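You operate a simulated robot arm through the tools that you are given. There is no shell and no other tool. Be economical: measure what you need, move in short steps, check, and stop when the job is done.

You run a simulated two-armed robot. Do the job below in one go: nothing can be reset, and whatever is moved stays where it is left.

JOB
Hold the pine block steady and sand the middle of its top with the 120 grit block.
Fine: then hold it steady again and wipe the dust off with the pink rag; block and rag go back where they lay.

The check looks at the end state, three seconds after you hand in, the way a careful person would. Anything else that was tipped, shoved, dropped, spilled or broken makes it a failure.

ROBOT AND FRAMES
Two 7-joint arms with two-finger parallel grippers on one trunk, on a base that drives. Base frame: it is fixed to the floor where the robot stands at the start and does not move with it; the origin is under the middle of the robot, x ahead of it, y to its left, z up. Units: mm, degrees, N and s.
The left shoulder is at the start at [50, 165, 1234], the right one opposite. With the tool pointing down near the work surface each hand reaches from about 100 to 680 mm from the robot's upright axis, wherever it stands, measured 20 degrees to its own side. Places, roughly: pine block (30x7x5 cm) [500, -300, 900]. Payload 3.91 kg a hand.
The tool frame of a hand sits at the grasp point between the pads (the TCP): z along the fingers, y along the line on which they close. The tips reach 30 mm beyond it. Largest opening 110 mm; finger width 20, thickness 10; the body of the gripper, 48 by 112 mm, starts 55 mm behind the TCP.
Orientation is that of the tool frame in the base frame, as [roll, pitch, yaw] about the fixed x, y, z axes, in that order (R = Rz(yaw) Ry(pitch) Rx(roll)). With the fingers straight down and closing along the base's y, the tool's x points along the base's -x, its y along +y and its z along -z.

CONTROLS
- The arms move only by the tool drive_tool. It takes "left_rows", "right_rows" or both (then of equal length, played together; a hand with none holds still); each is one flat list of numbers, 7 for each row, row after row: the shift along the base's x, y, z in mm, then the turn, a rotation vector about the base's x, y, z in rad, then the gripper command, from -1 (fully open) to 1 (shut), values between in proportion. In form: [dx, dy, dz, rx, ry, rz, jaw, dx, dy, dz, rx, ry, rz, jaw, ...]. A call has 1 to 20 rows; each row is the pose to reach, as a shift and turn from the pose commanded when the call began. Each row takes 0.2 s and may step no farther than 50 mm and 8.6 degrees from the row before; otherwise, or with a gripper value out of range, the whole call is refused. A pose out of reach is approached as far as the arm can. The call stops where the force on the tool passes 40 N (or 10 N more than at its start, if that is more) or the arm is blocked; 0.2 s more then pass. The fingers move at their own pace (about 45 mm/s each) and stop on an object; they squeeze with about 36 N. The grip force told is the motor's: it shows also when the fingers shut on nothing. Time passes only in rows, and 0.2 s behind the last, so rows that repeat a pose let the fingers close. The reply holds the time, the measured pose of the TCP, the force on the tool along the base axes, the opening and the grip force, in the units named above and with some noise, with the torque about the TCP (base axes, N m) and any sound that the robot's microphone picked up.
- Cameras (640 x 400 px; columns grow to the right, rows downward): "scene" is now at [111.1, -33.7, 1405.6]; the picture's right is [-0.39, -0.92, 0.00], its down [-0.53, 0.23, -0.82] and it looks along [0.75, -0.32, -0.57] (base axes); focal length 257 px, centre (320, 200). "left" rides on the left gripper at [72, -17, -103] in its tool frame; the picture's right is [0.23, 0.97, 0.00], its down [-0.76, 0.18, -0.62] and it looks along [-0.61, 0.14, 0.78] (tool axes); focal length 222 px, centre (320, 200). "right" rides on the right gripper at [72, 17, -103] in its tool frame; the picture's right is [-0.23, 0.97, 0.00], its down [-0.76, -0.18, -0.62] and it looks along [-0.61, -0.14, 0.78] (tool axes); focal length 222 px, centre (320, 200). There is no depth. A picture from a camera that has moved, and an enlarged one, comes with that camera's place and axes in the base frame and with its lens.
- camera(camera): a new picture of that camera. No time passes.
- move_column(by): slides the trunk up (or, below 0, down) by that many mm; the arms and the scene camera ride with it, the base frame stays. It gives what a move gives, with no picture.
- base_move(legs): drives the robot by 1 to 6 legs, each [ahead, left, turn to the left] in mm, mm and degrees, along the robot's own axes; the way and the turn of a leg run together, so that a leg with both is an arc; at most 1500 mm and 180 degrees a leg. The arms and the cameras ride along, it lands a little off, and it stops where it bumps. It gives what a move gives.
- aim_head(pan, tilt): turns the head with the scene camera to pan (to the left, within 80 degrees either way) and tilt (down, from -29 to 69), counted from straight ahead of the robot. It gives what a move gives.
- close_up(camera, box): a new picture of the part [left, top, right, bottom] of that camera's present view, enlarged. No time passes.
- job_done(): hands the job in; it is judged then, once.

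Work in short steps. Places have to be worked out from the pictures, the camera data and where the tool is seen: move nearer, look again, correct. Check each grasp and each placing, and mend what went wrong. You have 120 turns and 92 pictures in all, those below and enlarged ones among them. Open the grippers and draw the arms clear of the work before you hand the job in, unless the task says otherwise; then end with one line.

The tools are called after "Request:" as name(argument=value, ...) on one line, values as JSON. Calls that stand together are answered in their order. drive_tool: Moves the arms, as the interface text tells. Its arguments: {"type":"object","properties":{"left_rows":{"type":"array"},"right_rows":{"type":"array"}},"required":[]} The other tools are called the same way: move_column (by) slides the trunk up or down; base_move (legs) drives the base; aim_head (pan, tilt) turns the head that bears the scene camera; camera (camera) takes a picture; close_up (camera, box) takes an enlarged picture of a part of a camera's view; job_done () hands the job in.

At the start:

```text
time: 0.0
left_tcp_pos: [416.5, -0.6, 1155.7]
left_tool_rot: [180.0, 0.1, -179.9]
left_wrist_force: [0.3, -0.6, -0.5]
left_ft_torque: [-0.03, 0.02, 0.01]
left_opening: 109.9
left_gripper_force: 0.0
right_tcp_pos: [297.6, -393.9, 1178.5]
right_tool_rot: [-180.0, 0.1, 180.0]
right_wrist_force: [0.3, -0.2, -0.3]
right_ft_torque: [0.03, 0.01, -0.02]
right_opening: 110.0
right_gripper_force: 0.1
trunk travel left (down, up): [-454.0, 49.0]
robot x, y, heading: [0.7, 1.8, 0.1]
head pan, tilt: [-23.2, 34.9]
```

scene: 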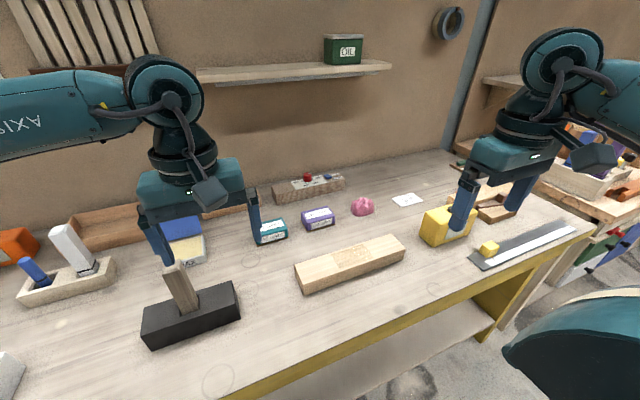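
right: 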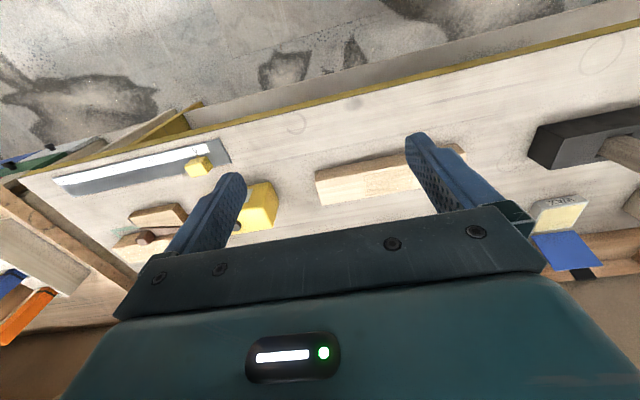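
left: 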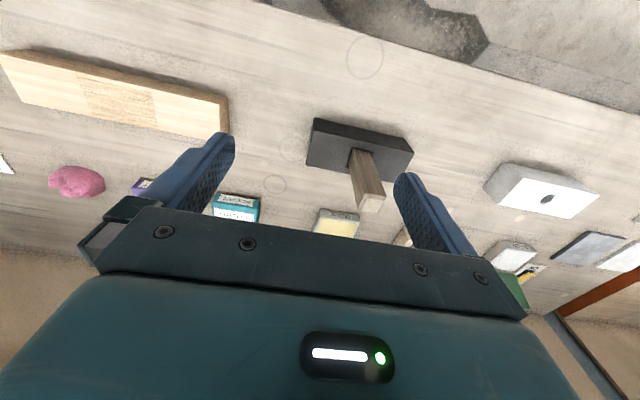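

I see the pine block in the middle, several labelled blocks behind it and the pink rag. I enlarge to read the labels.

Request:
close_up(camera="scene", box=[230, 160, 440, 300])

Request:
close_up(camera="scene", box=[140, 190, 300, 290])

Request:
close_up(camera="scene", box=[380, 150, 600, 290])

```text
2.86 times, centred on (335, 230) of scene
camera zoom: at [111.1, -33.7, 1405.6], right [-0.39, -0.92, 0.0], down [-0.53, 0.23, -0.82], along [0.75, -0.32, -0.57], focal length 735 px, centre (277, 114)
```

zoom: 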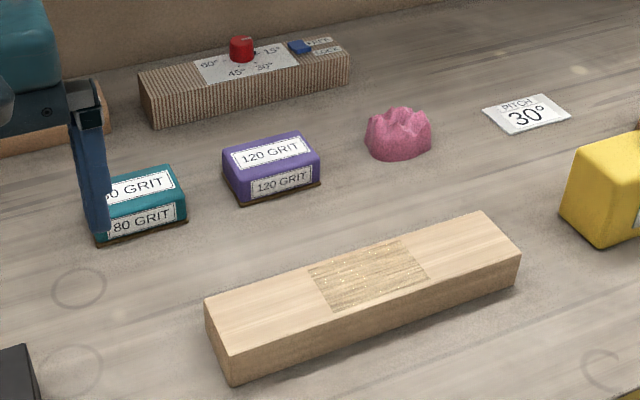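

```text
4.00 times, centred on (220, 240) of scene
camera zoom: at [111.1, -33.7, 1405.6], right [-0.39, -0.92, 0.0], down [-0.53, 0.23, -0.82], along [0.75, -0.32, -0.57], focal length 1028 px, centre (720, 40)
```

zoom: 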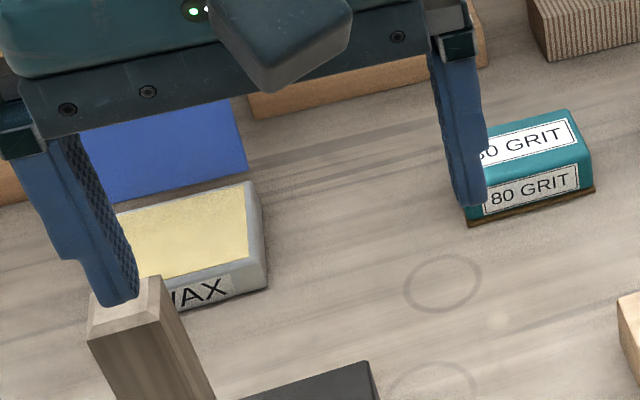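

```text
2.86 times, centred on (490, 220) of scene
camera zoom: at [111.1, -33.7, 1405.6], right [-0.39, -0.92, 0.0], down [-0.53, 0.23, -0.82], along [0.75, -0.32, -0.57], focal length 735 px, centre (-166, 143)
```

zoom: 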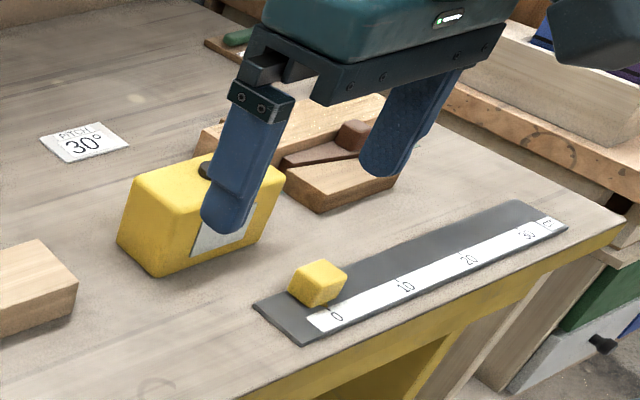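

The purple block is the 120 grit one. I triangulate heights using the left wrist view.

Request:
close_up(camera="left", box=[0, 30, 270, 230])

Request:
close_up(camera="right", box=[220, 110, 640, 300])

```text
2.00 times, centred on (135, 130) of left
camera zoom: at [344.9, -17.3, 1259.0], right [-0.23, 0.97, 0.0], down [0.76, 0.18, 0.62], along [0.61, 0.14, -0.78], focal length 444 px, centre (690, 340)
```

zoom: 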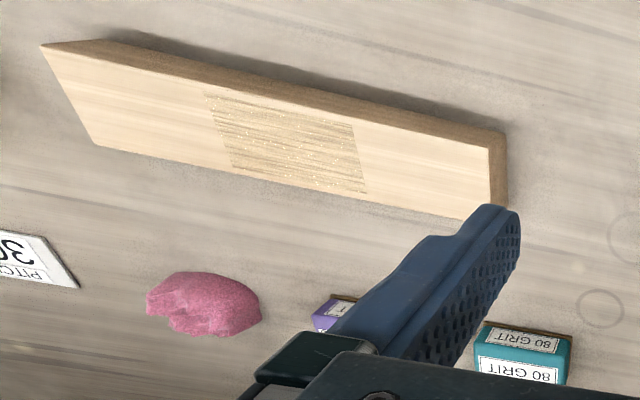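

```text
1.52 times, centred on (430, 205) of right
camera zoom: at [226.1, -376.9, 1282.8], right [0.23, 0.97, 0.0], down [0.76, -0.18, 0.62], along [0.61, -0.14, -0.78], focal length 338 px, centre (152, 192)
```

zoom: 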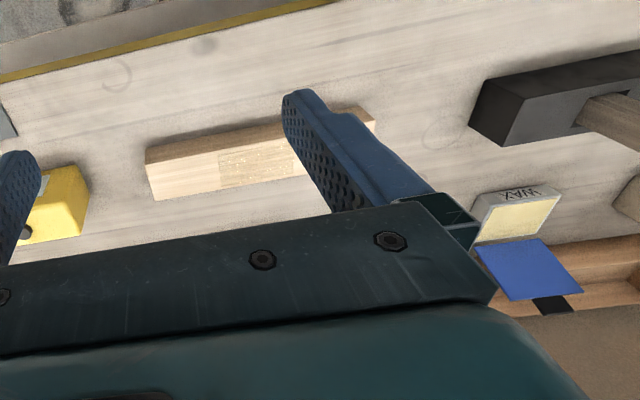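

Triangulation puts the pine's top centre at about (508,-295,900), table at about 850, the grit block at about (724,-285) and the rag at about (722,-457). Both of these lie beyond reach, so I check the clearance between base and bench.

Request:
aim_head(pan=0, tilt=69)

Request:
camera(camera="scene")

```text
time: 1.0
left_tcp_pos: [416.0, -0.9, 1156.3]
left_tool_rot: [-179.9, 0.0, -179.9]
left_wrist_force: [0.0, -0.8, 1.1]
left_ft_torque: [-0.02, 0.01, -0.02]
left_opening: 110.1
left_gripper_force: 0.1
right_tcp_pos: [297.9, -393.9, 1177.5]
right_tool_rot: [-179.9, -0.1, 179.9]
right_wrist_force: [0.0, 0.5, 0.5]
right_ft_torque: [0.01, 0.03, 0.01]
right_opening: 110.0
right_gripper_force: 0.0
trunk travel left (down, up): [-454.0, 49.0]
robot x, y, heading: [-2.5, -3.6, 0.6]
head pan, tilt: [0.0, 68.8]
```

```text
83 pictures are left
camera scene: at [86.1, 0.9, 1361.8], right [0.0, -1.0, 0.0], down [-0.93, 0.0, -0.36], along [0.36, 0.0, -0.93], focal length 257 px, centre (320, 200)
```

scene: 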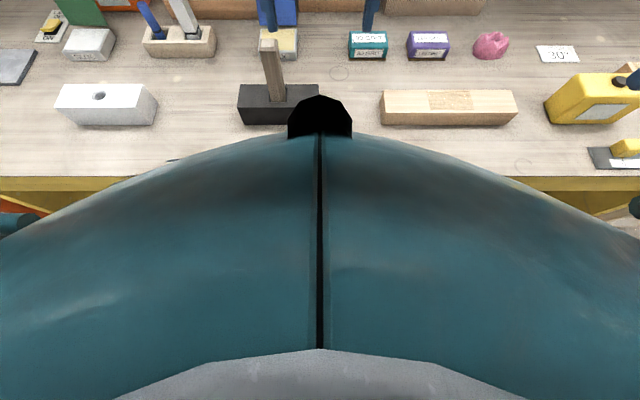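

The bench edge is at x≈336, and the arms hang well above everything. I drive 300 mm to the right, then a little ahead.

Request:
base_move(legs=[[0, -300, 0], [60, 0, 0]])

```text
time: 4.8
left_tcp_pos: [476.4, -308.2, 1156.8]
left_tool_rot: [180.0, -0.1, 179.9]
left_wrist_force: [0.7, 0.1, -0.1]
left_ft_torque: [0.04, 0.05, 0.04]
left_opening: 110.2
left_gripper_force: 0.1
right_tcp_pos: [357.8, -700.1, 1177.6]
right_tool_rot: [-180.0, -0.2, 179.9]
right_wrist_force: [0.3, 0.4, -0.1]
right_ft_torque: [-0.01, 0.01, 0.0]
right_opening: 110.2
right_gripper_force: 0.1
trunk travel left (down, up): [-454.0, 49.0]
robot x, y, heading: [61.8, -306.4, -0.2]
head pan, tilt: [0.0, 68.8]
```

It drove cleanly. I go another 50 ahead and look at the scene with less tilt.

Request:
base_move(legs=[[50, 0, 0]])

Request:
aim_head(pan=0, tilt=48)

Request:
camera(camera="scene")

```text
time: 5.8
left_tcp_pos: [524.0, -307.4, 1155.6]
left_tool_rot: [179.9, -0.2, 179.9]
left_wrist_force: [0.6, -0.4, -0.2]
left_ft_torque: [0.03, -0.01, -0.02]
left_opening: 109.9
left_gripper_force: 0.0
right_tcp_pos: [405.5, -701.1, 1178.0]
right_tool_rot: [-180.0, -0.1, 180.0]
right_wrist_force: [0.6, 0.6, -1.0]
right_ft_torque: [0.01, 0.03, -0.02]
right_opening: 110.1
right_gripper_force: 0.1
trunk travel left (down, up): [-454.0, 49.0]
robot x, y, heading: [104.8, -308.6, -0.1]
head pan, tilt: [0.0, 68.8]
```

```text
time: 6.6
left_tcp_pos: [522.7, -307.1, 1156.7]
left_tool_rot: [-180.0, -0.1, 179.9]
left_wrist_force: [-0.5, -0.9, -0.1]
left_ft_torque: [0.0, 0.02, 0.01]
left_opening: 110.0
left_gripper_force: 0.1
right_tcp_pos: [402.8, -701.8, 1178.3]
right_tool_rot: [179.9, -0.1, 179.8]
right_wrist_force: [0.7, -0.3, 0.1]
right_ft_torque: [-0.07, 0.03, -0.03]
right_opening: 110.2
right_gripper_force: 0.1
trunk travel left (down, up): [-454.0, 49.0]
robot x, y, heading: [108.3, -306.7, -0.4]
head pan, tilt: [0.0, 48.0]
```

```text
82 pictures are left
camera scene: at [214.4, -305.8, 1386.4], right [0.0, -1.0, 0.0], down [-0.74, 0.0, -0.67], along [0.67, 0.0, -0.74], focal length 257 px, centre (320, 200)
```

scene: 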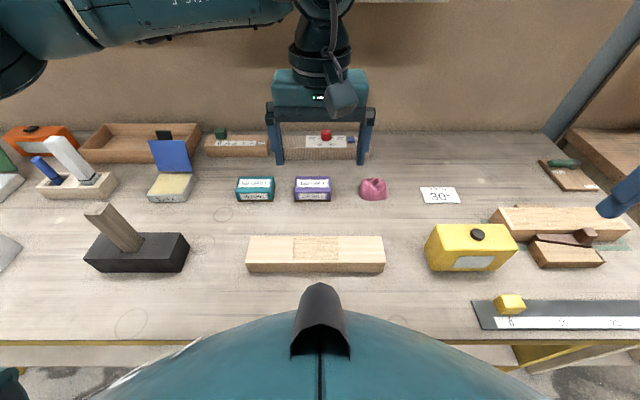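

Clear view now. I enlarge the work area to measure precisely.

Request:
close_up(camera="scene", box=[230, 165, 410, 285])

```text
3.33 times, centred on (320, 225) of scene
camera zoom: at [214.4, -305.8, 1386.4], right [0.0, -1.0, 0.0], down [-0.74, 0.0, -0.67], along [0.67, 0.0, -0.74], focal length 857 px, centre (320, 117)
```

zoom: 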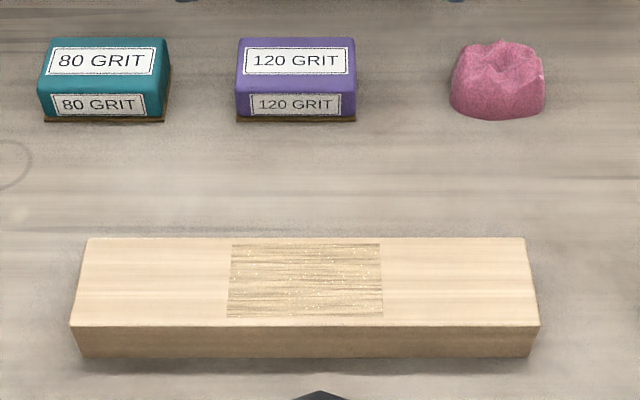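

Estimates: pine top centre (513,-296,≈894), the 120 grit block about 100×62×40 mm at (725,-286), table ≈847. I turn both grippers so they close along x (cameras outward) and go to pre-poses at height.

Request:
drive_tool(left_rows=[-1, 12, -5, 0, 0, -0.1428, -1, -2, 25, -9, 0, 0, -0.2856, -1, -3, 37, -14, 0, 0, -0.4284, -1, -4, 50, -18, 0, 0, -0.5712, -1, -5, 62, -23, 0, 0, -0.714, -1, -5, 75, -27, 0, 0, -0.8568, -1, -6, 87, -32, 0, 0, -0.9996, -1, -7, 100, -36, 0, 0, -1.1424, -1, -8, 112, -41, 0, 0, -1.2852, -1, -9, 125, -45, 0, 0, -1.428, -1, -10, 137, -50, 0, 0, -1.5708, -1], right_rows=[22, 34, -7, 0, 0, 0.1428, -1, 45, 68, -14, 0, 0, 0.2856, -1, 67, 101, -21, 0, 0, 0.4284, -1, 90, 135, -28, 0, 0, 0.5712, -1, 112, 169, -35, 0, 0, 0.714, -1, 135, 203, -43, 0, 0, 0.8568, -1, 157, 237, -50, 0, 0, 0.9996, -1, 180, 270, -57, 0, 0, 1.1424, -1, 202, 304, -64, 0, 0, 1.2852, -1, 225, 338, -71, 0, 0, 1.428, -1, 247, 372, -78, 0, 0, 1.5708, -1])

```text
time: 9.0
left_tcp_pos: [484.6, -244.6, 1121.3]
left_tool_rot: [-179.8, -1.8, 101.2]
left_wrist_force: [-1.9, 6.8, 0.7]
left_ft_torque: [-0.63, -0.16, -0.12]
left_opening: 109.9
left_gripper_force: 0.0
left hand out of reach, approached as far as the arm can: row 9, 10, 11
right_tcp_pos: [524.9, -331.1, 1108.2]
right_tool_rot: [-174.3, 0.6, -104.7]
right_wrist_force: [2.3, -6.9, 0.1]
right_ft_torque: [0.67, 0.17, 0.25]
right_opening: 110.2
right_gripper_force: 0.0
right hand out of reach, approached as far as the arm can: row 7, 8, 9, 10, 11
trunk travel left (down, up): [-454.0, 49.0]
robot x, y, heading: [106.7, -304.1, -0.1]
head pan, tilt: [0.0, 48.0]
stopped in row 11 (left hand): the force on the tool passed its limit at 90 N (the readings are from after the stop); the commanded pose is now the measured one
```

The hands met: neither reached its target. I draw them apart sideways.

Request:
drive_tool(left_rows=[0, 30, 0, 0, 0, 0, -1, 0, 60, 0, 0, 0, 0, -1, 0, 90, 0, 0, 0, 0, -1], right_rows=[0, -40, 0, 0, 0, 0, -1, 0, -80, 0, 0, 0, 0, -1, 0, -120, 0, 0, 0, 0, -1])

Request:
camera(camera="scene")

```text
time: 9.8
left_tcp_pos: [479.9, -241.9, 1121.9]
left_tool_rot: [180.0, -2.0, 101.4]
left_wrist_force: [-1.0, -1.3, 1.3]
left_ft_torque: [0.08, -0.05, 0.0]
left_opening: 110.2
left_gripper_force: 0.2
left hand out of reach, approached as far as the arm can: row 1, 2, 3
right_tcp_pos: [493.7, -429.2, 1115.3]
right_tool_rot: [-174.2, 4.2, -108.0]
right_wrist_force: [-1.3, -0.4, -0.7]
right_ft_torque: [0.07, -0.07, 0.01]
right_opening: 110.0
right_gripper_force: 0.0
right hand out of reach, approached as far as the arm can: row 1, 2, 3
trunk travel left (down, up): [-454.0, 49.0]
robot x, y, heading: [101.1, -309.0, -0.2]
head pan, tilt: [0.0, 48.0]
```

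```text
80 pictures are left
camera scene: at [211.7, -310.0, 1386.7], right [0.0, -1.0, 0.0], down [-0.74, 0.0, -0.67], along [0.67, 0.0, -0.74], focal length 257 px, centre (320, 200)
```

scene: 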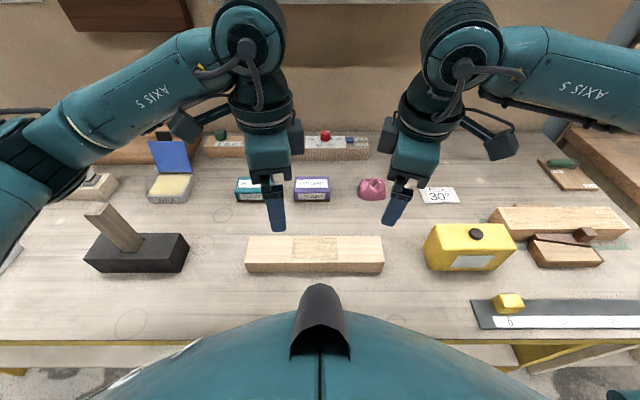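

Both wrists seem near a joint limit in this direction. I unwind some of the turn while spreading and lowering, to find out which yaws are free.

Request:
drive_tool(left_rows=[5, 10, -10, 0, 0, 0.14, -1, 10, 20, -25, 0, 0, 0.28, -1, 15, 30, -40, 0, 0, 0.42, -1, 20, 40, -60, 0, 0, 0.56, -1, 25, 50, -80, 0, 0, 0.7, -1, 30, 60, -100, 0, 0, 0.7, -1, 33, 70, -120, 0, 0, 0.7, -1], right_rows=[0, -20, 0, 0, 0, -0.14, -1, 0, -40, 0, 0, 0, -0.28, -1, 0, -60, -10, 0, 0, -0.42, -1, 0, -80, -20, 0, 0, -0.56, -1, 0, -100, -30, 0, 0, -0.7, -1, 0, -100, -30, 0, 0, -0.7, -1, 0, -100, -30, 0, 0, -0.7, -1])

```text
time: 11.4
left_tcp_pos: [513.7, -167.5, 1001.5]
left_tool_rot: [-179.8, -1.9, 141.4]
left_wrist_force: [-0.3, -0.2, 0.8]
left_ft_torque: [0.01, 0.02, -0.02]
left_opening: 110.3
left_gripper_force: 0.0
right_tcp_pos: [500.8, -528.1, 1085.3]
right_tool_rot: [-174.2, 3.9, -148.2]
right_wrist_force: [0.3, 0.3, 0.4]
right_ft_torque: [-0.02, -0.01, 0.02]
right_opening: 109.8
right_gripper_force: 0.0
trunk travel left (down, up): [-454.0, 49.0]
robot x, y, heading: [107.9, -305.9, -0.2]
head pan, tilt: [0.0, 48.0]
```

Free again. Now I retry the outward-camera yaw, at lower height.

Request:
drive_tool(left_rows=[0, 0, 0, 0, 0, -0.128, -1, 0, 0, 0, 0, 0, -0.256, -1, 0, 0, 0, 0, 0, -0.384, -1, 0, 0, 0, 0, 0, -0.512, -1, 0, 0, 0, 0, 0, -0.64, -1, 0, 0, 0, 0, 0, -0.768, -1, 0, 0, 0, 0, 0, -0.897, -1], right_rows=[10, 10, -12, 0, 0, 0.144, -1, 20, 20, -24, 0, 0, 0.289, -1, 30, 30, -36, 0, 0, 0.434, -1, 40, 40, -48, 0, 0, 0.578, -1, 50, 50, -60, 0, 0, 0.723, -1, 60, 60, -72, 0, 0, 0.867, -1, 70, 70, -85, 0, 0, 1.012, -1])

```text
time: 13.0
left_tcp_pos: [492.9, -163.4, 999.6]
left_tool_rot: [176.9, -2.0, 109.7]
left_wrist_force: [-1.1, -0.4, 0.1]
left_ft_torque: [0.03, -0.07, 0.01]
left_opening: 110.2
left_gripper_force: 0.1
left hand out of reach, approached as far as the arm can: row 4, 5, 6, 7
right_tcp_pos: [445.4, -458.7, 1020.9]
right_tool_rot: [-169.1, 3.7, -94.0]
right_wrist_force: [-0.1, -0.7, 0.9]
right_ft_torque: [0.06, -0.04, 0.01]
right_opening: 110.0
right_gripper_force: 0.0
right hand out of reach, approached as far as the arm can: row 4, 5, 6, 7
trunk travel left (down, up): [-454.0, 49.0]
robot x, y, heading: [100.5, -307.8, 0.1]
head pan, tilt: [0.0, 48.0]
```

The limit is a wrist yaw limit of about 70–80° outward. I test the other sense of turn, which closes along the same line.

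Request:
drive_tool(left_rows=[1, 0, 0, 0, 0, 0.14, -1, 2, 0, 0, 0, 0, 0.28, -1, 3, 0, 0, 0, 0, 0.42, -1, 4, 0, 0, 0, 0, 0.56, -1, 5, 0, 0, 0, 0, 0.7, -1, 6, 0, 0, 0, 0, 0.84, -1, 7, 0, 0, 0, 0, 0.98, -1, 8, 0, 0, 0, 0, 1.12, -1, 9, 0, 0, 0, 0, 1.26, -1, 10, 0, 0, 0, 0, 1.4, -1, 11, 0, 0, 0, 0, 1.54, -1, 12, 0, 0, 0, 0, 1.68, -1, 13, 0, 0, 0, 0, 1.82, -1, 14, 0, 0, 0, 0, 1.96, -1, 15, 0, 0, 0, 0, 2.1, -1, 16, 0, 0, 0, 0, 2.24, -1, 17, 0, 0, 0, 0, 2.38, -1, 18, 0, 0, 0, 0, 2.52, -1, 19, 0, 0, 0, 0, 2.66, -1, 20, 0, 0, 0, 0, 2.79, -1], right_rows=[10, -15, 0, 0, 0, -0.14, -1, 20, -30, 0, 0, 0, -0.28, -1, 30, -45, 0, 0, 0, -0.42, -1, 40, -60, 0, 0, 0, -0.56, -1, 50, -75, 0, 0, 0, -0.7, -1, 60, -90, 0, 0, 0, -0.84, -1, 70, -100, 0, 0, 0, -0.98, -1, 70, -100, 0, 0, 0, -1.12, -1, 70, -100, 0, 0, 0, -1.26, -1, 70, -100, 0, 0, 0, -1.4, -1, 70, -100, 0, 0, 0, -1.54, -1, 70, -100, 0, 0, 0, -1.68, -1, 70, -100, 0, 0, 0, -1.82, -1, 70, -100, 0, 0, 0, -1.96, -1, 70, -100, 0, 0, 0, -2.1, -1, 70, -100, 0, 0, 0, -2.24, -1, 70, -100, 0, 0, 0, -2.38, -1, 70, -100, 0, 0, 0, -2.52, -1, 70, -100, 0, 0, 0, -2.66, -1, 70, -100, 0, 0, 0, -2.8, -1])

```text
time: 17.2
left_tcp_pos: [513.5, -161.9, 997.6]
left_tool_rot: [177.2, -1.9, -90.0]
left_wrist_force: [0.8, 0.0, 0.3]
left_ft_torque: [0.0, -0.03, 0.01]
left_opening: 109.7
left_gripper_force: 0.1
right_tcp_pos: [517.3, -560.6, 1021.6]
right_tool_rot: [-169.3, 3.5, 105.3]
right_wrist_force: [0.1, -0.4, 0.3]
right_ft_torque: [0.02, 0.03, -0.01]
right_opening: 110.1
right_gripper_force: 0.0
trunk travel left (down, up): [-454.0, 49.0]
robot x, y, heading: [103.8, -306.8, -0.0]
head pan, tilt: [0.0, 48.0]
```

This sense reaches. So that cameras and bodies clear each other, I'll tilt the left hand 45° outward and later the right 25° outward (both still closing along x). Now I tilt the left and level the right.

Request:
drive_tool(left_rows=[0, -2, 0, -0.125, -0.0078, 0.0031, -1, 0, -4, 0, -0.251, -0.0156, 0.0061, -1, 0, -6, 0, -0.376, -0.0234, 0.0092, -1, 0, -8, 0, -0.501, -0.0311, 0.0123, -1, 0, -10, 0, -0.627, -0.0389, 0.0153, -1, 0, -10, 0, -0.752, -0.0467, 0.0184, -1], right_rows=[0, 0, 0, 0.0213, -0.0448, -0.0668, -1, 0, 0, 0, 0.0425, -0.0895, -0.1335, -1, 0, 0, 0, 0.0638, -0.1343, -0.2, -1, 0, 0, 0, 0.085, -0.179, -0.267, -1, 0, 0, 0, 0.085, -0.179, -0.267, -1, 0, 0, 0, 0.085, -0.179, -0.267, -1])

```text
time: 18.6
left_tcp_pos: [514.3, -172.5, 998.3]
left_tool_rot: [-179.5, -45.1, -90.7]
left_wrist_force: [0.5, 0.2, -0.5]
left_ft_torque: [0.0, -0.03, 0.0]
left_opening: 109.9
left_gripper_force: 0.1
right_tcp_pos: [516.5, -561.1, 1022.2]
right_tool_rot: [179.8, 0.0, 89.6]
right_wrist_force: [0.3, -0.3, 1.2]
right_ft_torque: [-0.03, 0.01, -0.01]
right_opening: 110.2
right_gripper_force: 0.1
trunk travel left (down, up): [-454.0, 49.0]
robot x, y, heading: [103.9, -304.7, 0.0]
head pan, tilt: [0.0, 48.0]
```

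Both as wanted. Now the right hand tilts 25° and goes above the grit block.

Request:
drive_tool(right_rows=[10, 10, 0, 0.055, 0, 0, -1, 30, 40, 0, 0.11, 0, 0, -1, 60, 75, 0, 0.165, 0, 0, -1, 90, 110, 0, 0.22, 0, 0, -1, 120, 150, 0, 0.275, 0, 0, -1, 150, 190, 0, 0.33, 0, 0, -1, 175, 225, 0, 0.385, 0, 0, -1, 195, 255, 0, 0.436, 0, 0, -1, 208, 275, -10, 0.436, 0, 0, -1, 208, 275, -10, 0.436, 0, 0, -1])

Request:
camera(camera="scene")

Request:
camera(camera="right")

Request:
camera(camera="left")

```text
time: 20.8
left_tcp_pos: [514.4, -171.3, 998.7]
left_tool_rot: [-179.6, -45.0, -90.6]
left_wrist_force: [-0.9, 0.1, -1.2]
left_ft_torque: [0.03, -0.03, -0.02]
left_opening: 109.6
left_gripper_force: 0.1
right_tcp_pos: [725.6, -287.2, 1013.3]
right_tool_rot: [-179.9, -25.0, 89.8]
right_wrist_force: [0.0, -1.1, 0.1]
right_ft_torque: [-0.02, -0.01, -0.02]
right_opening: 109.8
right_gripper_force: 0.1
trunk travel left (down, up): [-454.0, 49.0]
robot x, y, heading: [104.4, -305.5, 0.2]
head pan, tilt: [0.0, 48.0]
```

```text
79 pictures are left
camera scene: at [214.2, -306.0, 1386.5], right [0.0, -1.0, 0.0], down [-0.74, 0.0, -0.67], along [0.67, 0.0, -0.74], focal length 257 px, centre (320, 200)
```

scene: 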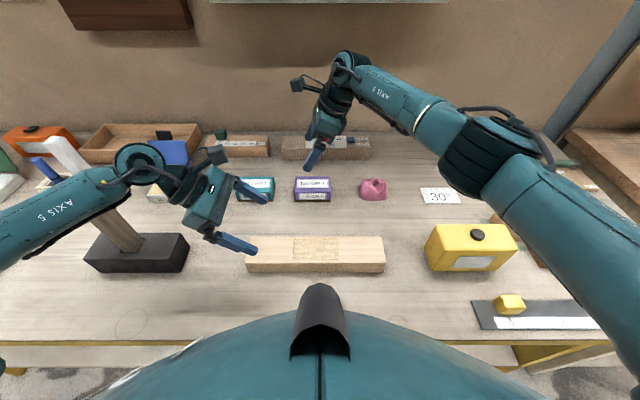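

```text
78 pictures are left
camera right: at [743.7, -265.3, 1138.7], right [0.97, -0.21, -0.1], down [-0.18, -0.95, 0.24], along [-0.14, -0.22, -0.97], focal length 222 px, centre (320, 200)
```

right: 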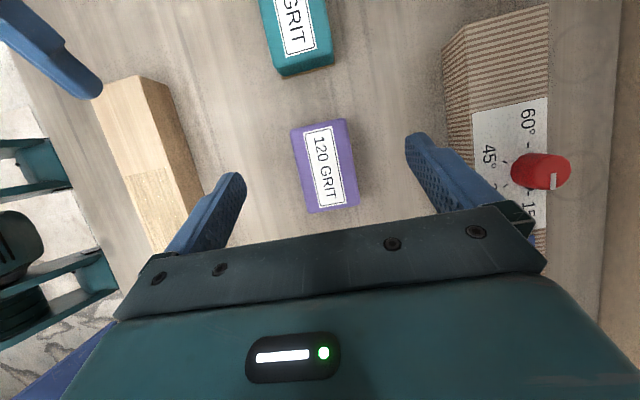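

```text
77 pictures are left
camera left: at [531.6, -150.9, 1121.9], right [-0.98, -0.16, 0.16], down [-0.17, 0.98, -0.1], along [-0.14, -0.12, -0.98], focal length 222 px, centre (320, 200)
```

left: 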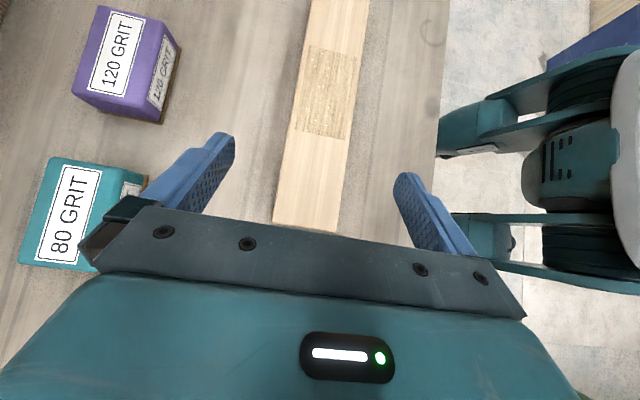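

The grit block measures at (721,-285), aligned with the jaws. I descend over it with jaws at ~82 mm to TCP z≈888.

Request:
drive_tool(right_rows=[-4, 2, -15, 0, 0, 0, -0.5, -4, 2, -45, 0, 0, 0, -0.5, -4, 2, -75, 0, 0, 0, -0.5, -4, 2, -100, 0, 0, 0, -0.5, -4, 2, -115, 0, 0, 0, -0.5, -4, 2, -124, 0, 0, 0, -0.5, -4, 2, -124, 0, 0, 0, -0.5])

Request:
camera(camera="right")

Request:
close_up(camera="scene", box=[260, 140, 400, 230])

```text
time: 22.4
left_tcp_pos: [514.0, -172.1, 997.7]
left_tool_rot: [-179.5, -45.0, -90.7]
left_wrist_force: [0.8, -0.7, 0.4]
left_ft_torque: [0.02, -0.01, 0.01]
left_opening: 110.1
left_gripper_force: 0.1
right_tcp_pos: [717.6, -285.0, 889.3]
right_tool_rot: [-180.0, -25.1, 89.7]
right_wrist_force: [0.5, 0.4, -0.5]
right_ft_torque: [-0.02, -0.05, 0.0]
right_opening: 82.8
right_gripper_force: 0.1
right hand out of reach, approached as far as the arm can: row 5, 6, 7
trunk travel left (down, up): [-454.0, 49.0]
robot x, y, heading: [108.1, -305.1, -0.0]
head pan, tilt: [0.0, 48.0]
```

```text
76 pictures are left
camera right: at [734.3, -263.5, 1015.5], right [0.97, -0.21, -0.1], down [-0.18, -0.95, 0.24], along [-0.14, -0.22, -0.97], focal length 222 px, centre (320, 200)
```

right: 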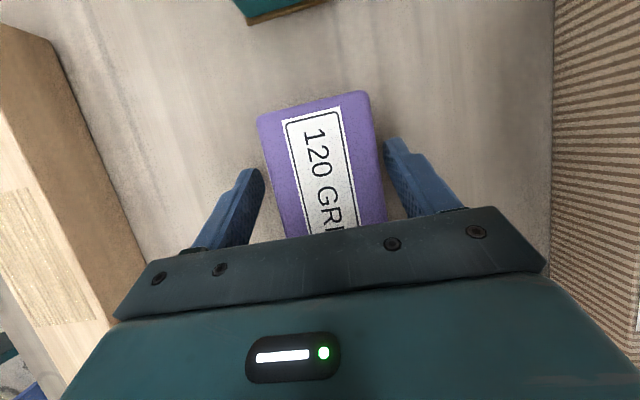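

```text
4.44 times, centred on (330, 185) of scene
camera zoom: at [214.2, -305.5, 1386.5], right [0.0, -1.0, 0.0], down [-0.74, 0.0, -0.67], along [0.67, 0.0, -0.74], focal length 1143 px, centre (276, 267)
```

zoom: 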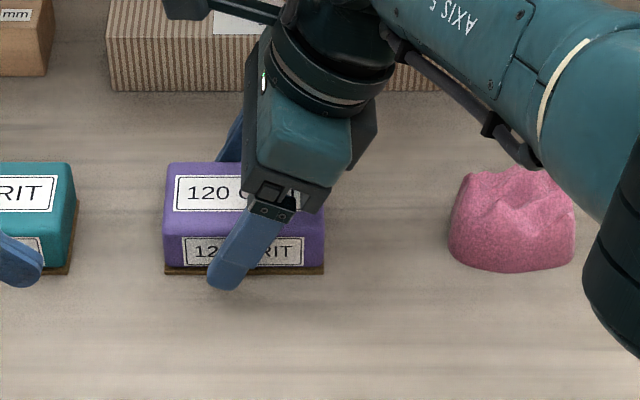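

Jaws straddle the block. I close.

Request:
drive_tool(right_rows=[0, 0, 0, 0, 0, 0, 0, 0, 0, 0, 0, 0, 0, 0.5, 0, 0, 0, 0, 0, 0, 1, 0, 0, 0, 0, 0, 0, 1, 0, 0, 0, 0, 0, 0, 1])

Request:
camera(camera="right")

```text
time: 23.6
left_tcp_pos: [514.4, -172.5, 998.1]
left_tool_rot: [-179.7, -45.0, -90.6]
left_wrist_force: [0.1, 0.7, -0.3]
left_ft_torque: [0.02, -0.03, 0.01]
left_opening: 109.9
left_gripper_force: 0.0
right_tcp_pos: [716.8, -286.7, 890.1]
right_tool_rot: [180.0, -25.0, 89.7]
right_wrist_force: [1.1, -0.2, 0.0]
right_ft_torque: [0.02, -0.1, -0.01]
right_opening: 64.8
right_gripper_force: 36.1
trunk travel left (down, up): [-454.0, 49.0]
robot x, y, heading: [106.0, -306.5, -0.1]
head pan, tilt: [0.0, 48.0]
```

```text
74 pictures are left
camera right: at [734.5, -263.9, 1015.5], right [0.97, -0.21, -0.1], down [-0.18, -0.95, 0.24], along [-0.14, -0.22, -0.97], focal length 222 px, centre (320, 200)
```

right: 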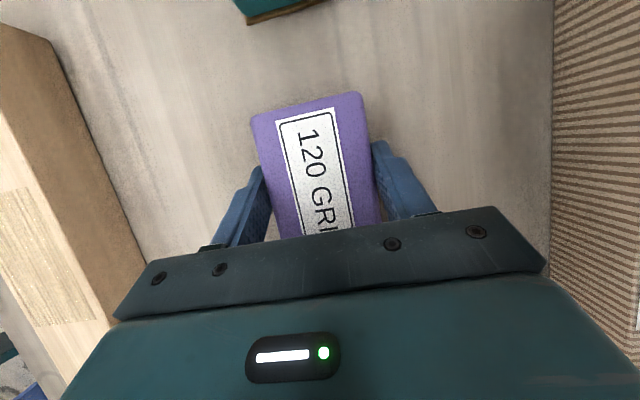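

Held (opening 64.8, 36 N); it shifted about 4 mm in −x, so it should go back at TCP x≈721. The mallet handle top triangulates to (512,92,1040), so I lower the left hand over the pine's left end in two stages and watch it.

Request:
drive_tool(left_rows=[-1, 0, -20, 0, 0, 0, -1, -1, 0, -40, 0, 0, 0, -1, -1, 0, -60, 0, 0, 0, -1], right_rows=[0, 0, 15, 0, 0, 0, 1, 0, 0, 35, 0, 0, 0, 1, 0, 0, 60, 0, 0, 0, 1])

Request:
camera(camera="scene")

Request:
camera(camera="left")

```text
time: 24.4
left_tcp_pos: [514.3, -174.4, 938.7]
left_tool_rot: [-179.5, -44.9, -90.7]
left_wrist_force: [-0.2, -0.1, 1.0]
left_ft_torque: [0.0, -0.03, 0.05]
left_opening: 110.5
left_gripper_force: 0.2
right_tcp_pos: [715.7, -287.6, 950.1]
right_tool_rot: [-179.8, -25.0, 89.5]
right_wrist_force: [0.3, -1.5, -1.6]
right_ft_torque: [0.03, 0.02, -0.01]
right_opening: 64.3
right_gripper_force: 36.1
right hand out of reach, approached as far as the arm can: row 1, 2
trunk travel left (down, up): [-454.0, 49.0]
robot x, y, heading: [110.1, -305.4, -0.1]
head pan, tilt: [0.0, 48.0]
```

```text
73 pictures are left
camera scene: at [214.0, -307.2, 1386.5], right [0.0, -1.0, 0.0], down [-0.74, 0.0, -0.67], along [0.67, 0.0, -0.74], focal length 257 px, centre (320, 200)
```

scene: 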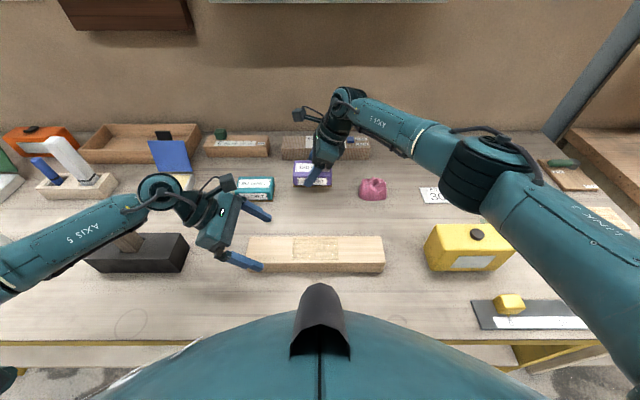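

```text
72 pictures are left
camera left: at [530.5, -152.0, 1062.6], right [-0.98, -0.16, 0.16], down [-0.17, 0.98, -0.1], along [-0.14, -0.12, -0.98], focal length 222 px, centre (320, 200)
```

left: 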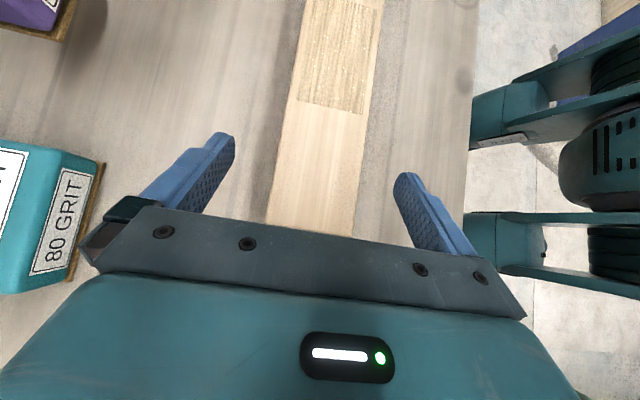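

The forearm passes about 118 mm to the side of the mallet handle, so it is clear. I lower on to TCP z≈885 around the pine.

Request:
drive_tool(left_rows=[-1, 1, -20, 0, 0, 0, -1, -1, 1, -40, 0, 0, 0, -1, -1, 1, -53, 0, 0, 0, -1, -1, 1, -53, 0, 0, 0, -1])

Request:
camera(camera="scene")

Request:
close_up(camera="scene", box=[180, 180, 400, 300])

```text
time: 25.4
left_tcp_pos: [512.9, -170.5, 884.9]
left_tool_rot: [-179.7, -45.1, -90.4]
left_wrist_force: [0.4, -0.4, 0.2]
left_ft_torque: [-0.02, 0.0, -0.01]
left_opening: 109.9
left_gripper_force: 0.2
right_tcp_pos: [716.5, -287.2, 950.7]
right_tool_rot: [-180.0, -25.0, 89.7]
right_wrist_force: [-0.5, 0.4, -2.0]
right_ft_torque: [-0.01, 0.0, -0.01]
right_opening: 64.7
right_gripper_force: 35.7
trunk travel left (down, up): [-454.0, 49.0]
robot x, y, heading: [106.3, -307.4, -0.1]
head pan, tilt: [0.0, 48.0]
```

```text
71 pictures are left
camera scene: at [214.5, -305.6, 1386.4], right [0.0, -1.0, 0.0], down [-0.74, 0.0, -0.67], along [0.67, 0.0, -0.74], focal length 257 px, centre (320, 200)
```

scene: 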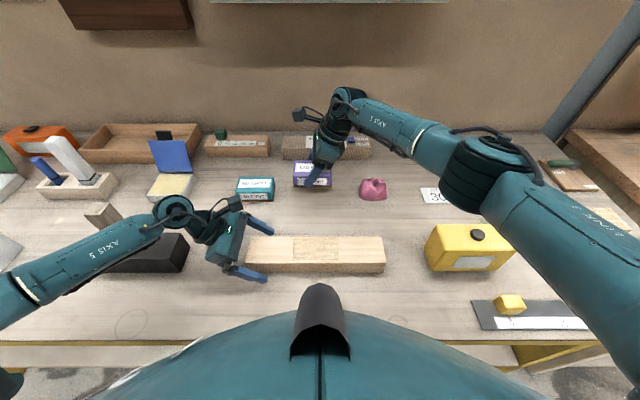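

```text
2.91 times, centred on (290, 240) of scene
camera zoom: at [214.5, -305.6, 1386.4], right [0.0, -1.0, 0.0], down [-0.74, 0.0, -0.67], along [0.67, 0.0, -0.74], focal length 748 px, centre (407, 84)
```

zoom: 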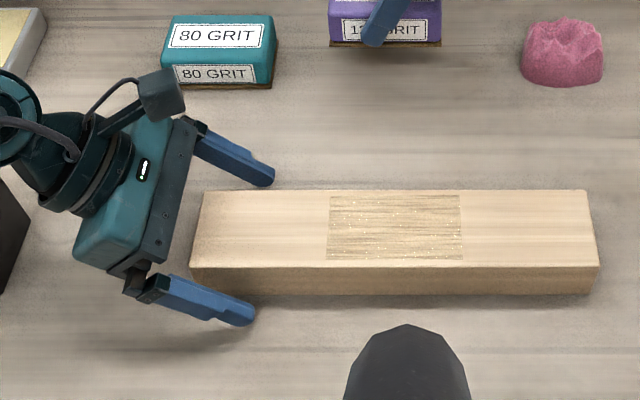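

Well placed around the pine's left end. I close the left gripper.

Request:
drive_tool(left_rows=[0, 0, 0, 0, 0, 0, 0, 0, 0, 0, 0, 0, 0, 0.5, 0, 0, 0, 0, 0, 0, 1, 0, 0, 0, 0, 0, 0, 1, 0, 0, 0, 0, 0, 0, 1])

Request:
close_up(camera="scene", box=[180, 180, 400, 300])

```text
time: 26.6
left_tcp_pos: [512.9, -171.5, 885.2]
left_tool_rot: [-179.5, -44.9, -90.6]
left_wrist_force: [-1.5, 0.1, 0.4]
left_ft_torque: [-0.01, 0.22, -0.28]
left_opening: 67.9
left_gripper_force: 35.4
right_tcp_pos: [715.5, -285.5, 950.4]
right_tool_rot: [-180.0, -25.0, 89.7]
right_wrist_force: [-0.3, 0.1, -1.7]
right_ft_torque: [0.02, 0.01, 0.01]
right_opening: 64.5
right_gripper_force: 35.9
trunk travel left (down, up): [-454.0, 49.0]
robot x, y, heading: [104.0, -304.3, -0.1]
head pan, tilt: [0.0, 48.0]
```

```text
2.91 times, centred on (290, 240) of scene
camera zoom: at [214.3, -305.6, 1386.5], right [0.0, -1.0, 0.0], down [-0.74, 0.0, -0.67], along [0.67, 0.0, -0.74], focal length 748 px, centre (407, 84)
```

zoom: 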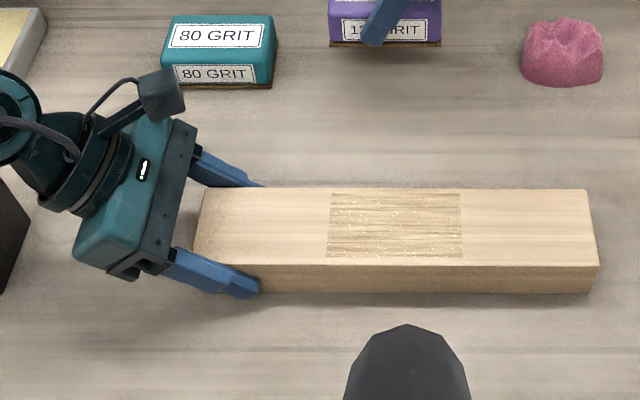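

Pine held (67.9 mm, 35 N). I carry the grit block above the patch, about 25 mm over the expected contact height (TCP z≈940).

Request:
drive_tool(right_rows=[0, 0, 20, 0, 0, 0, 1, -40, -2, 25, 0, 0, 0, 1, -80, -4, 25, 0, 0, 0, 1, -120, -7, 25, 0, 0, 0, 1, -160, -9, 25, 0, 0, 0, 1, -203, -11, 25, 0, 0, 0, 1, -203, -11, 15, 0, 0, 0, 1])

Request:
close_up(camera="scene", box=[180, 160, 400, 300])

Request:
camera(camera="right")

```text
time: 28.2
left_tcp_pos: [513.9, -171.8, 885.2]
left_tool_rot: [-179.5, -45.0, -90.4]
left_wrist_force: [0.8, -0.9, -0.2]
left_ft_torque: [-0.46, 0.12, 0.18]
left_opening: 68.1
left_gripper_force: 35.5
right_tcp_pos: [513.1, -294.8, 966.4]
right_tool_rot: [-180.0, -24.9, 89.8]
right_wrist_force: [1.0, -0.3, -1.3]
right_ft_torque: [0.01, 0.01, -0.01]
right_opening: 64.6
right_gripper_force: 36.4
trunk travel left (down, up): [-454.0, 49.0]
robot x, y, heading: [104.3, -304.3, -0.0]
head pan, tilt: [0.0, 48.0]
```

```text
2.86 times, centred on (290, 230) of scene
camera zoom: at [214.5, -305.6, 1386.5], right [0.0, -1.0, 0.0], down [-0.74, 0.0, -0.67], along [0.67, 0.0, -0.74], focal length 735 px, centre (406, 114)
```

zoom: 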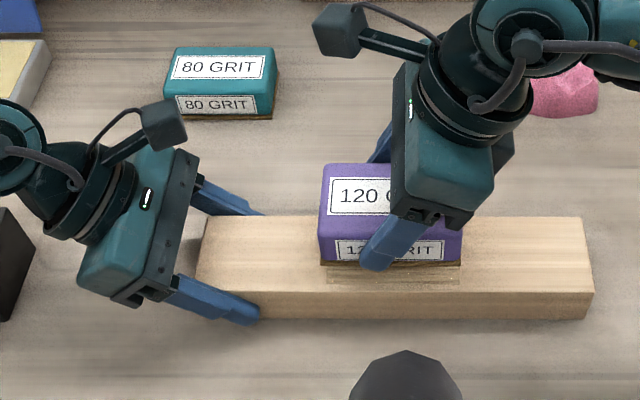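

```text
67 pictures are left
camera right: at [531.3, -273.1, 1091.7], right [0.97, -0.21, -0.1], down [-0.18, -0.95, 0.24], along [-0.14, -0.22, -0.97], focal length 222 px, centre (320, 200)
```

right: 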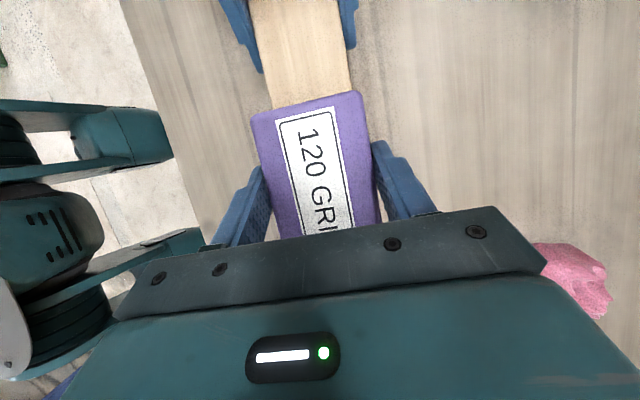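

Aligned over the patch. I lower slowly towards contact.

Request:
drive_tool(right_rows=[0, -1, -8, 0, 0, 0, 1, 0, -1, -16, 0, 0, 0, 1, 0, -1, -21, 0, 0, 0, 1, 0, -1, -23, 0, 0, 0, 1, 0, -1, -25, 0, 0, 0, 1])

```text
time: 29.4
left_tcp_pos: [512.9, -171.4, 884.9]
left_tool_rot: [-179.5, -44.9, -90.5]
left_wrist_force: [0.0, -0.3, -0.8]
left_ft_torque: [-0.4, 0.12, 0.01]
left_opening: 68.1
left_gripper_force: 36.1
right_tcp_pos: [513.0, -299.3, 939.1]
right_tool_rot: [180.0, -24.9, 89.7]
right_wrist_force: [-0.5, 0.7, -1.7]
right_ft_torque: [0.02, 0.0, -0.01]
right_opening: 64.4
right_gripper_force: 36.1
trunk travel left (down, up): [-454.0, 49.0]
robot x, y, heading: [106.8, -303.5, -0.3]
head pan, tilt: [0.0, 48.0]
```

No contact yet. I go on in 1 mm steps.

Request:
drive_tool(right_rows=[0, 0, -1, 0, 0, 0, 1, 0, 0, -2, 0, 0, 0, 1, 0, 0, -3, 0, 0, 0, 1, 0, 0, -4, 0, 0, 0, 1])

Request:
close_up(camera="scene", box=[260, 190, 400, 290])

```text
time: 30.4
left_tcp_pos: [513.5, -171.7, 885.1]
left_tool_rot: [-179.6, -45.0, -90.6]
left_wrist_force: [0.6, -0.5, 0.5]
left_ft_torque: [-0.22, 0.15, -0.1]
left_opening: 68.3
left_gripper_force: 35.8
right_tcp_pos: [513.4, -298.2, 935.7]
right_tool_rot: [-180.0, -24.9, 89.6]
right_wrist_force: [0.3, 0.8, -1.8]
right_ft_torque: [-0.03, 0.02, 0.03]
right_opening: 64.6
right_gripper_force: 36.1
trunk travel left (down, up): [-454.0, 49.0]
robot x, y, heading: [104.3, -306.2, -0.0]
head pan, tilt: [0.0, 48.0]
```

```text
4.00 times, centred on (330, 240) of scene
camera zoom: at [214.4, -305.6, 1386.5], right [0.0, -1.0, 0.0], down [-0.74, 0.0, -0.67], along [0.67, 0.0, -0.74], focal length 1028 px, centre (280, 40)
```

zoom: 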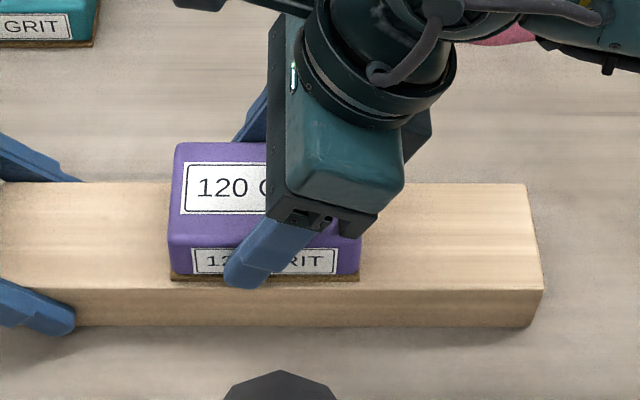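

Very close. I continue downward.

Request:
drive_tool(right_rows=[0, 0, -1, 0, 0, 0, 1, 0, 0, -2, 0, 0, 0, 1, 0, 0, -3, 0, 0, 0, 1])

```text
time: 31.2
left_tcp_pos: [512.6, -170.6, 884.0]
left_tool_rot: [-179.7, -44.9, -90.4]
left_wrist_force: [3.6, 0.3, -1.4]
left_ft_torque: [-1.17, 0.74, 0.34]
left_opening: 67.9
left_gripper_force: 36.0
right_tcp_pos: [512.9, -297.6, 934.4]
right_tool_rot: [179.9, -25.1, 89.7]
right_wrist_force: [-4.7, -5.9, 18.5]
right_ft_torque: [-0.83, 0.19, 0.06]
right_opening: 65.1
right_gripper_force: 36.3
trunk travel left (down, up): [-454.0, 49.0]
robot x, y, heading: [102.8, -308.3, -0.3]
head pan, tilt: [0.0, 48.0]
```

Contact at about 18 N. I sand with strokes along the grain, ±24 mm.

Request:
drive_tool(right_rows=[0, -12, 0.3, 0, 0, 0, 1, 0, -24, 0.3, 0, 0, 0, 1, 0, -12, 0.3, 0, 0, 0, 1, 0, 0, 0.3, 0, 0, 0, 1, 0, 12, 0.3, 0, 0, 0, 1, 0, 24, 0.3, 0, 0, 0, 1, 0, 12, 0.3, 0, 0, 0, 1, 0, 0, 0.3, 0, 0, 0, 1, 0, -12, 0.3, 0, 0, 0, 1, 0, -24, 0.3, 0, 0, 0, 1, 0, -12, 0.3, 0, 0, 0, 1, 0, 0, 0.3, 0, 0, 0, 1, 0, 12, 0.3, 0, 0, 0, 1, 0, 24, 0.3, 0, 0, 0, 1, 0, 12, 0.3, 0, 0, 0, 1, 0, 0, 0.3, 0, 0, 0, 1])

Request:
close_up(camera="scene", box=[180, 160, 400, 300])

```text
time: 32.0
left_tcp_pos: [513.3, -169.9, 885.5]
left_tool_rot: [-179.9, -44.5, -90.3]
left_wrist_force: [-2.4, 1.2, 7.5]
left_ft_torque: [0.91, 0.6, 0.04]
left_opening: 68.0
left_gripper_force: 36.1
right_tcp_pos: [515.3, -315.0, 935.0]
right_tool_rot: [179.8, -24.8, 89.6]
right_wrist_force: [-2.5, -4.3, 6.5]
right_ft_torque: [0.18, 0.24, 0.22]
right_opening: 64.6
right_gripper_force: 36.0
trunk travel left (down, up): [-454.0, 49.0]
robot x, y, heading: [102.4, -304.9, -0.2]
head pan, tilt: [0.0, 48.0]
stopped in row 4 (right hand): the force on the tool passed its limit at 44 N (the readings are from after the stop); the commanded pose is now the measured one
```

```text
2.86 times, centred on (290, 230) of scene
camera zoom: at [212.8, -306.6, 1386.6], right [0.0, -1.0, 0.0], down [-0.74, 0.0, -0.67], along [0.67, 0.0, -0.74], focal length 735 px, centre (406, 114)
```

zoom: 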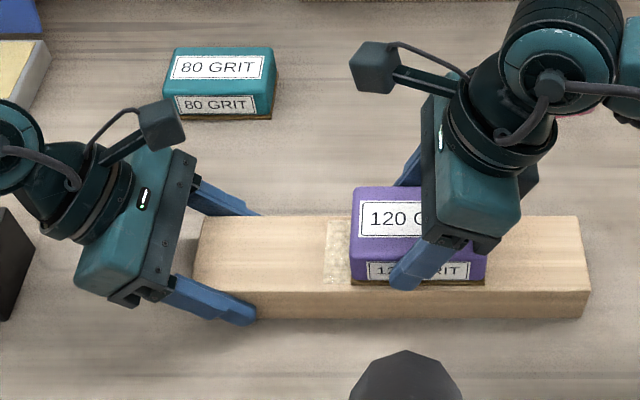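

It passed the limit; now at a lighter 6.5 N. I stroke at this height with smaller steps.

Request:
drive_tool(right_rows=[-1, 5, 0, 0, 0, 0, 1, -2, 10, 0, 0, 0, 0, 1, -2, 15, 0, 0, 0, 0, 1, -2, 20, 0, 0, 0, 0, 1, -2, 26, 0, 0, 0, 0, 1, -2, 32, 0, 0, 0, 0, 1, -2, 38, 0, 0, 0, 0, 1, -2, 32, 0, 0, 0, 0, 1, -2, 26, 0, 0, 0, 0, 1, -2, 20, 0, 0, 0, 0, 1, -2, 14, 0, 0, 0, 0, 1, -2, 8, 0, 0, 0, 0, 1, -2, 2, 0, 0, 0, 0, 1, -2, -4, 0, 0, 0, 0, 1, -2, 2, 0, 0, 0, 0, 1, -2, 8, 0, 0, 0, 0, 1, -2, 14, 0, 0, 0, 0, 1, -2, 20, 0, 0, 0, 0, 1])

Request:
close_up(camera="scene", box=[180, 160, 400, 300])

```text
time: 35.8
left_tcp_pos: [513.3, -169.3, 883.3]
left_tool_rot: [-179.6, -44.4, -90.3]
left_wrist_force: [-2.3, 6.2, 16.4]
left_ft_torque: [0.94, 0.73, -0.01]
left_opening: 67.8
left_gripper_force: 36.3
right_tcp_pos: [513.7, -297.4, 935.1]
right_tool_rot: [179.7, -24.6, 89.5]
right_wrist_force: [1.2, -10.3, 12.5]
right_ft_torque: [0.27, 0.18, 0.08]
right_opening: 64.4
right_gripper_force: 36.0
trunk travel left (down, up): [-454.0, 49.0]
robot x, y, heading: [104.1, -305.6, -0.1]
head pan, tilt: [0.0, 48.0]
```

```text
2.86 times, centred on (290, 230) of scene
camera zoom: at [212.1, -306.9, 1386.7], right [0.0, -1.0, 0.0], down [-0.74, 0.0, -0.67], along [0.67, 0.0, -0.74], focal length 735 px, centre (406, 114)
```

zoom: 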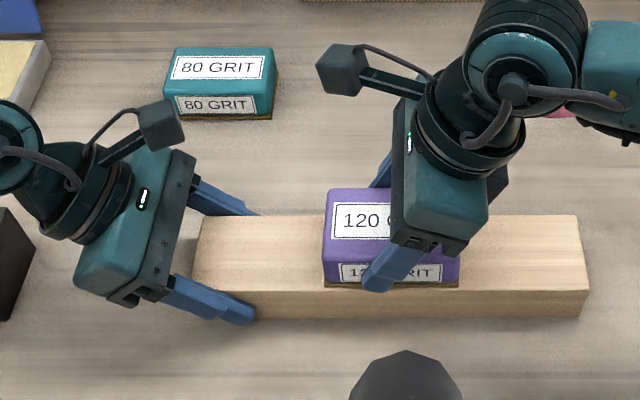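

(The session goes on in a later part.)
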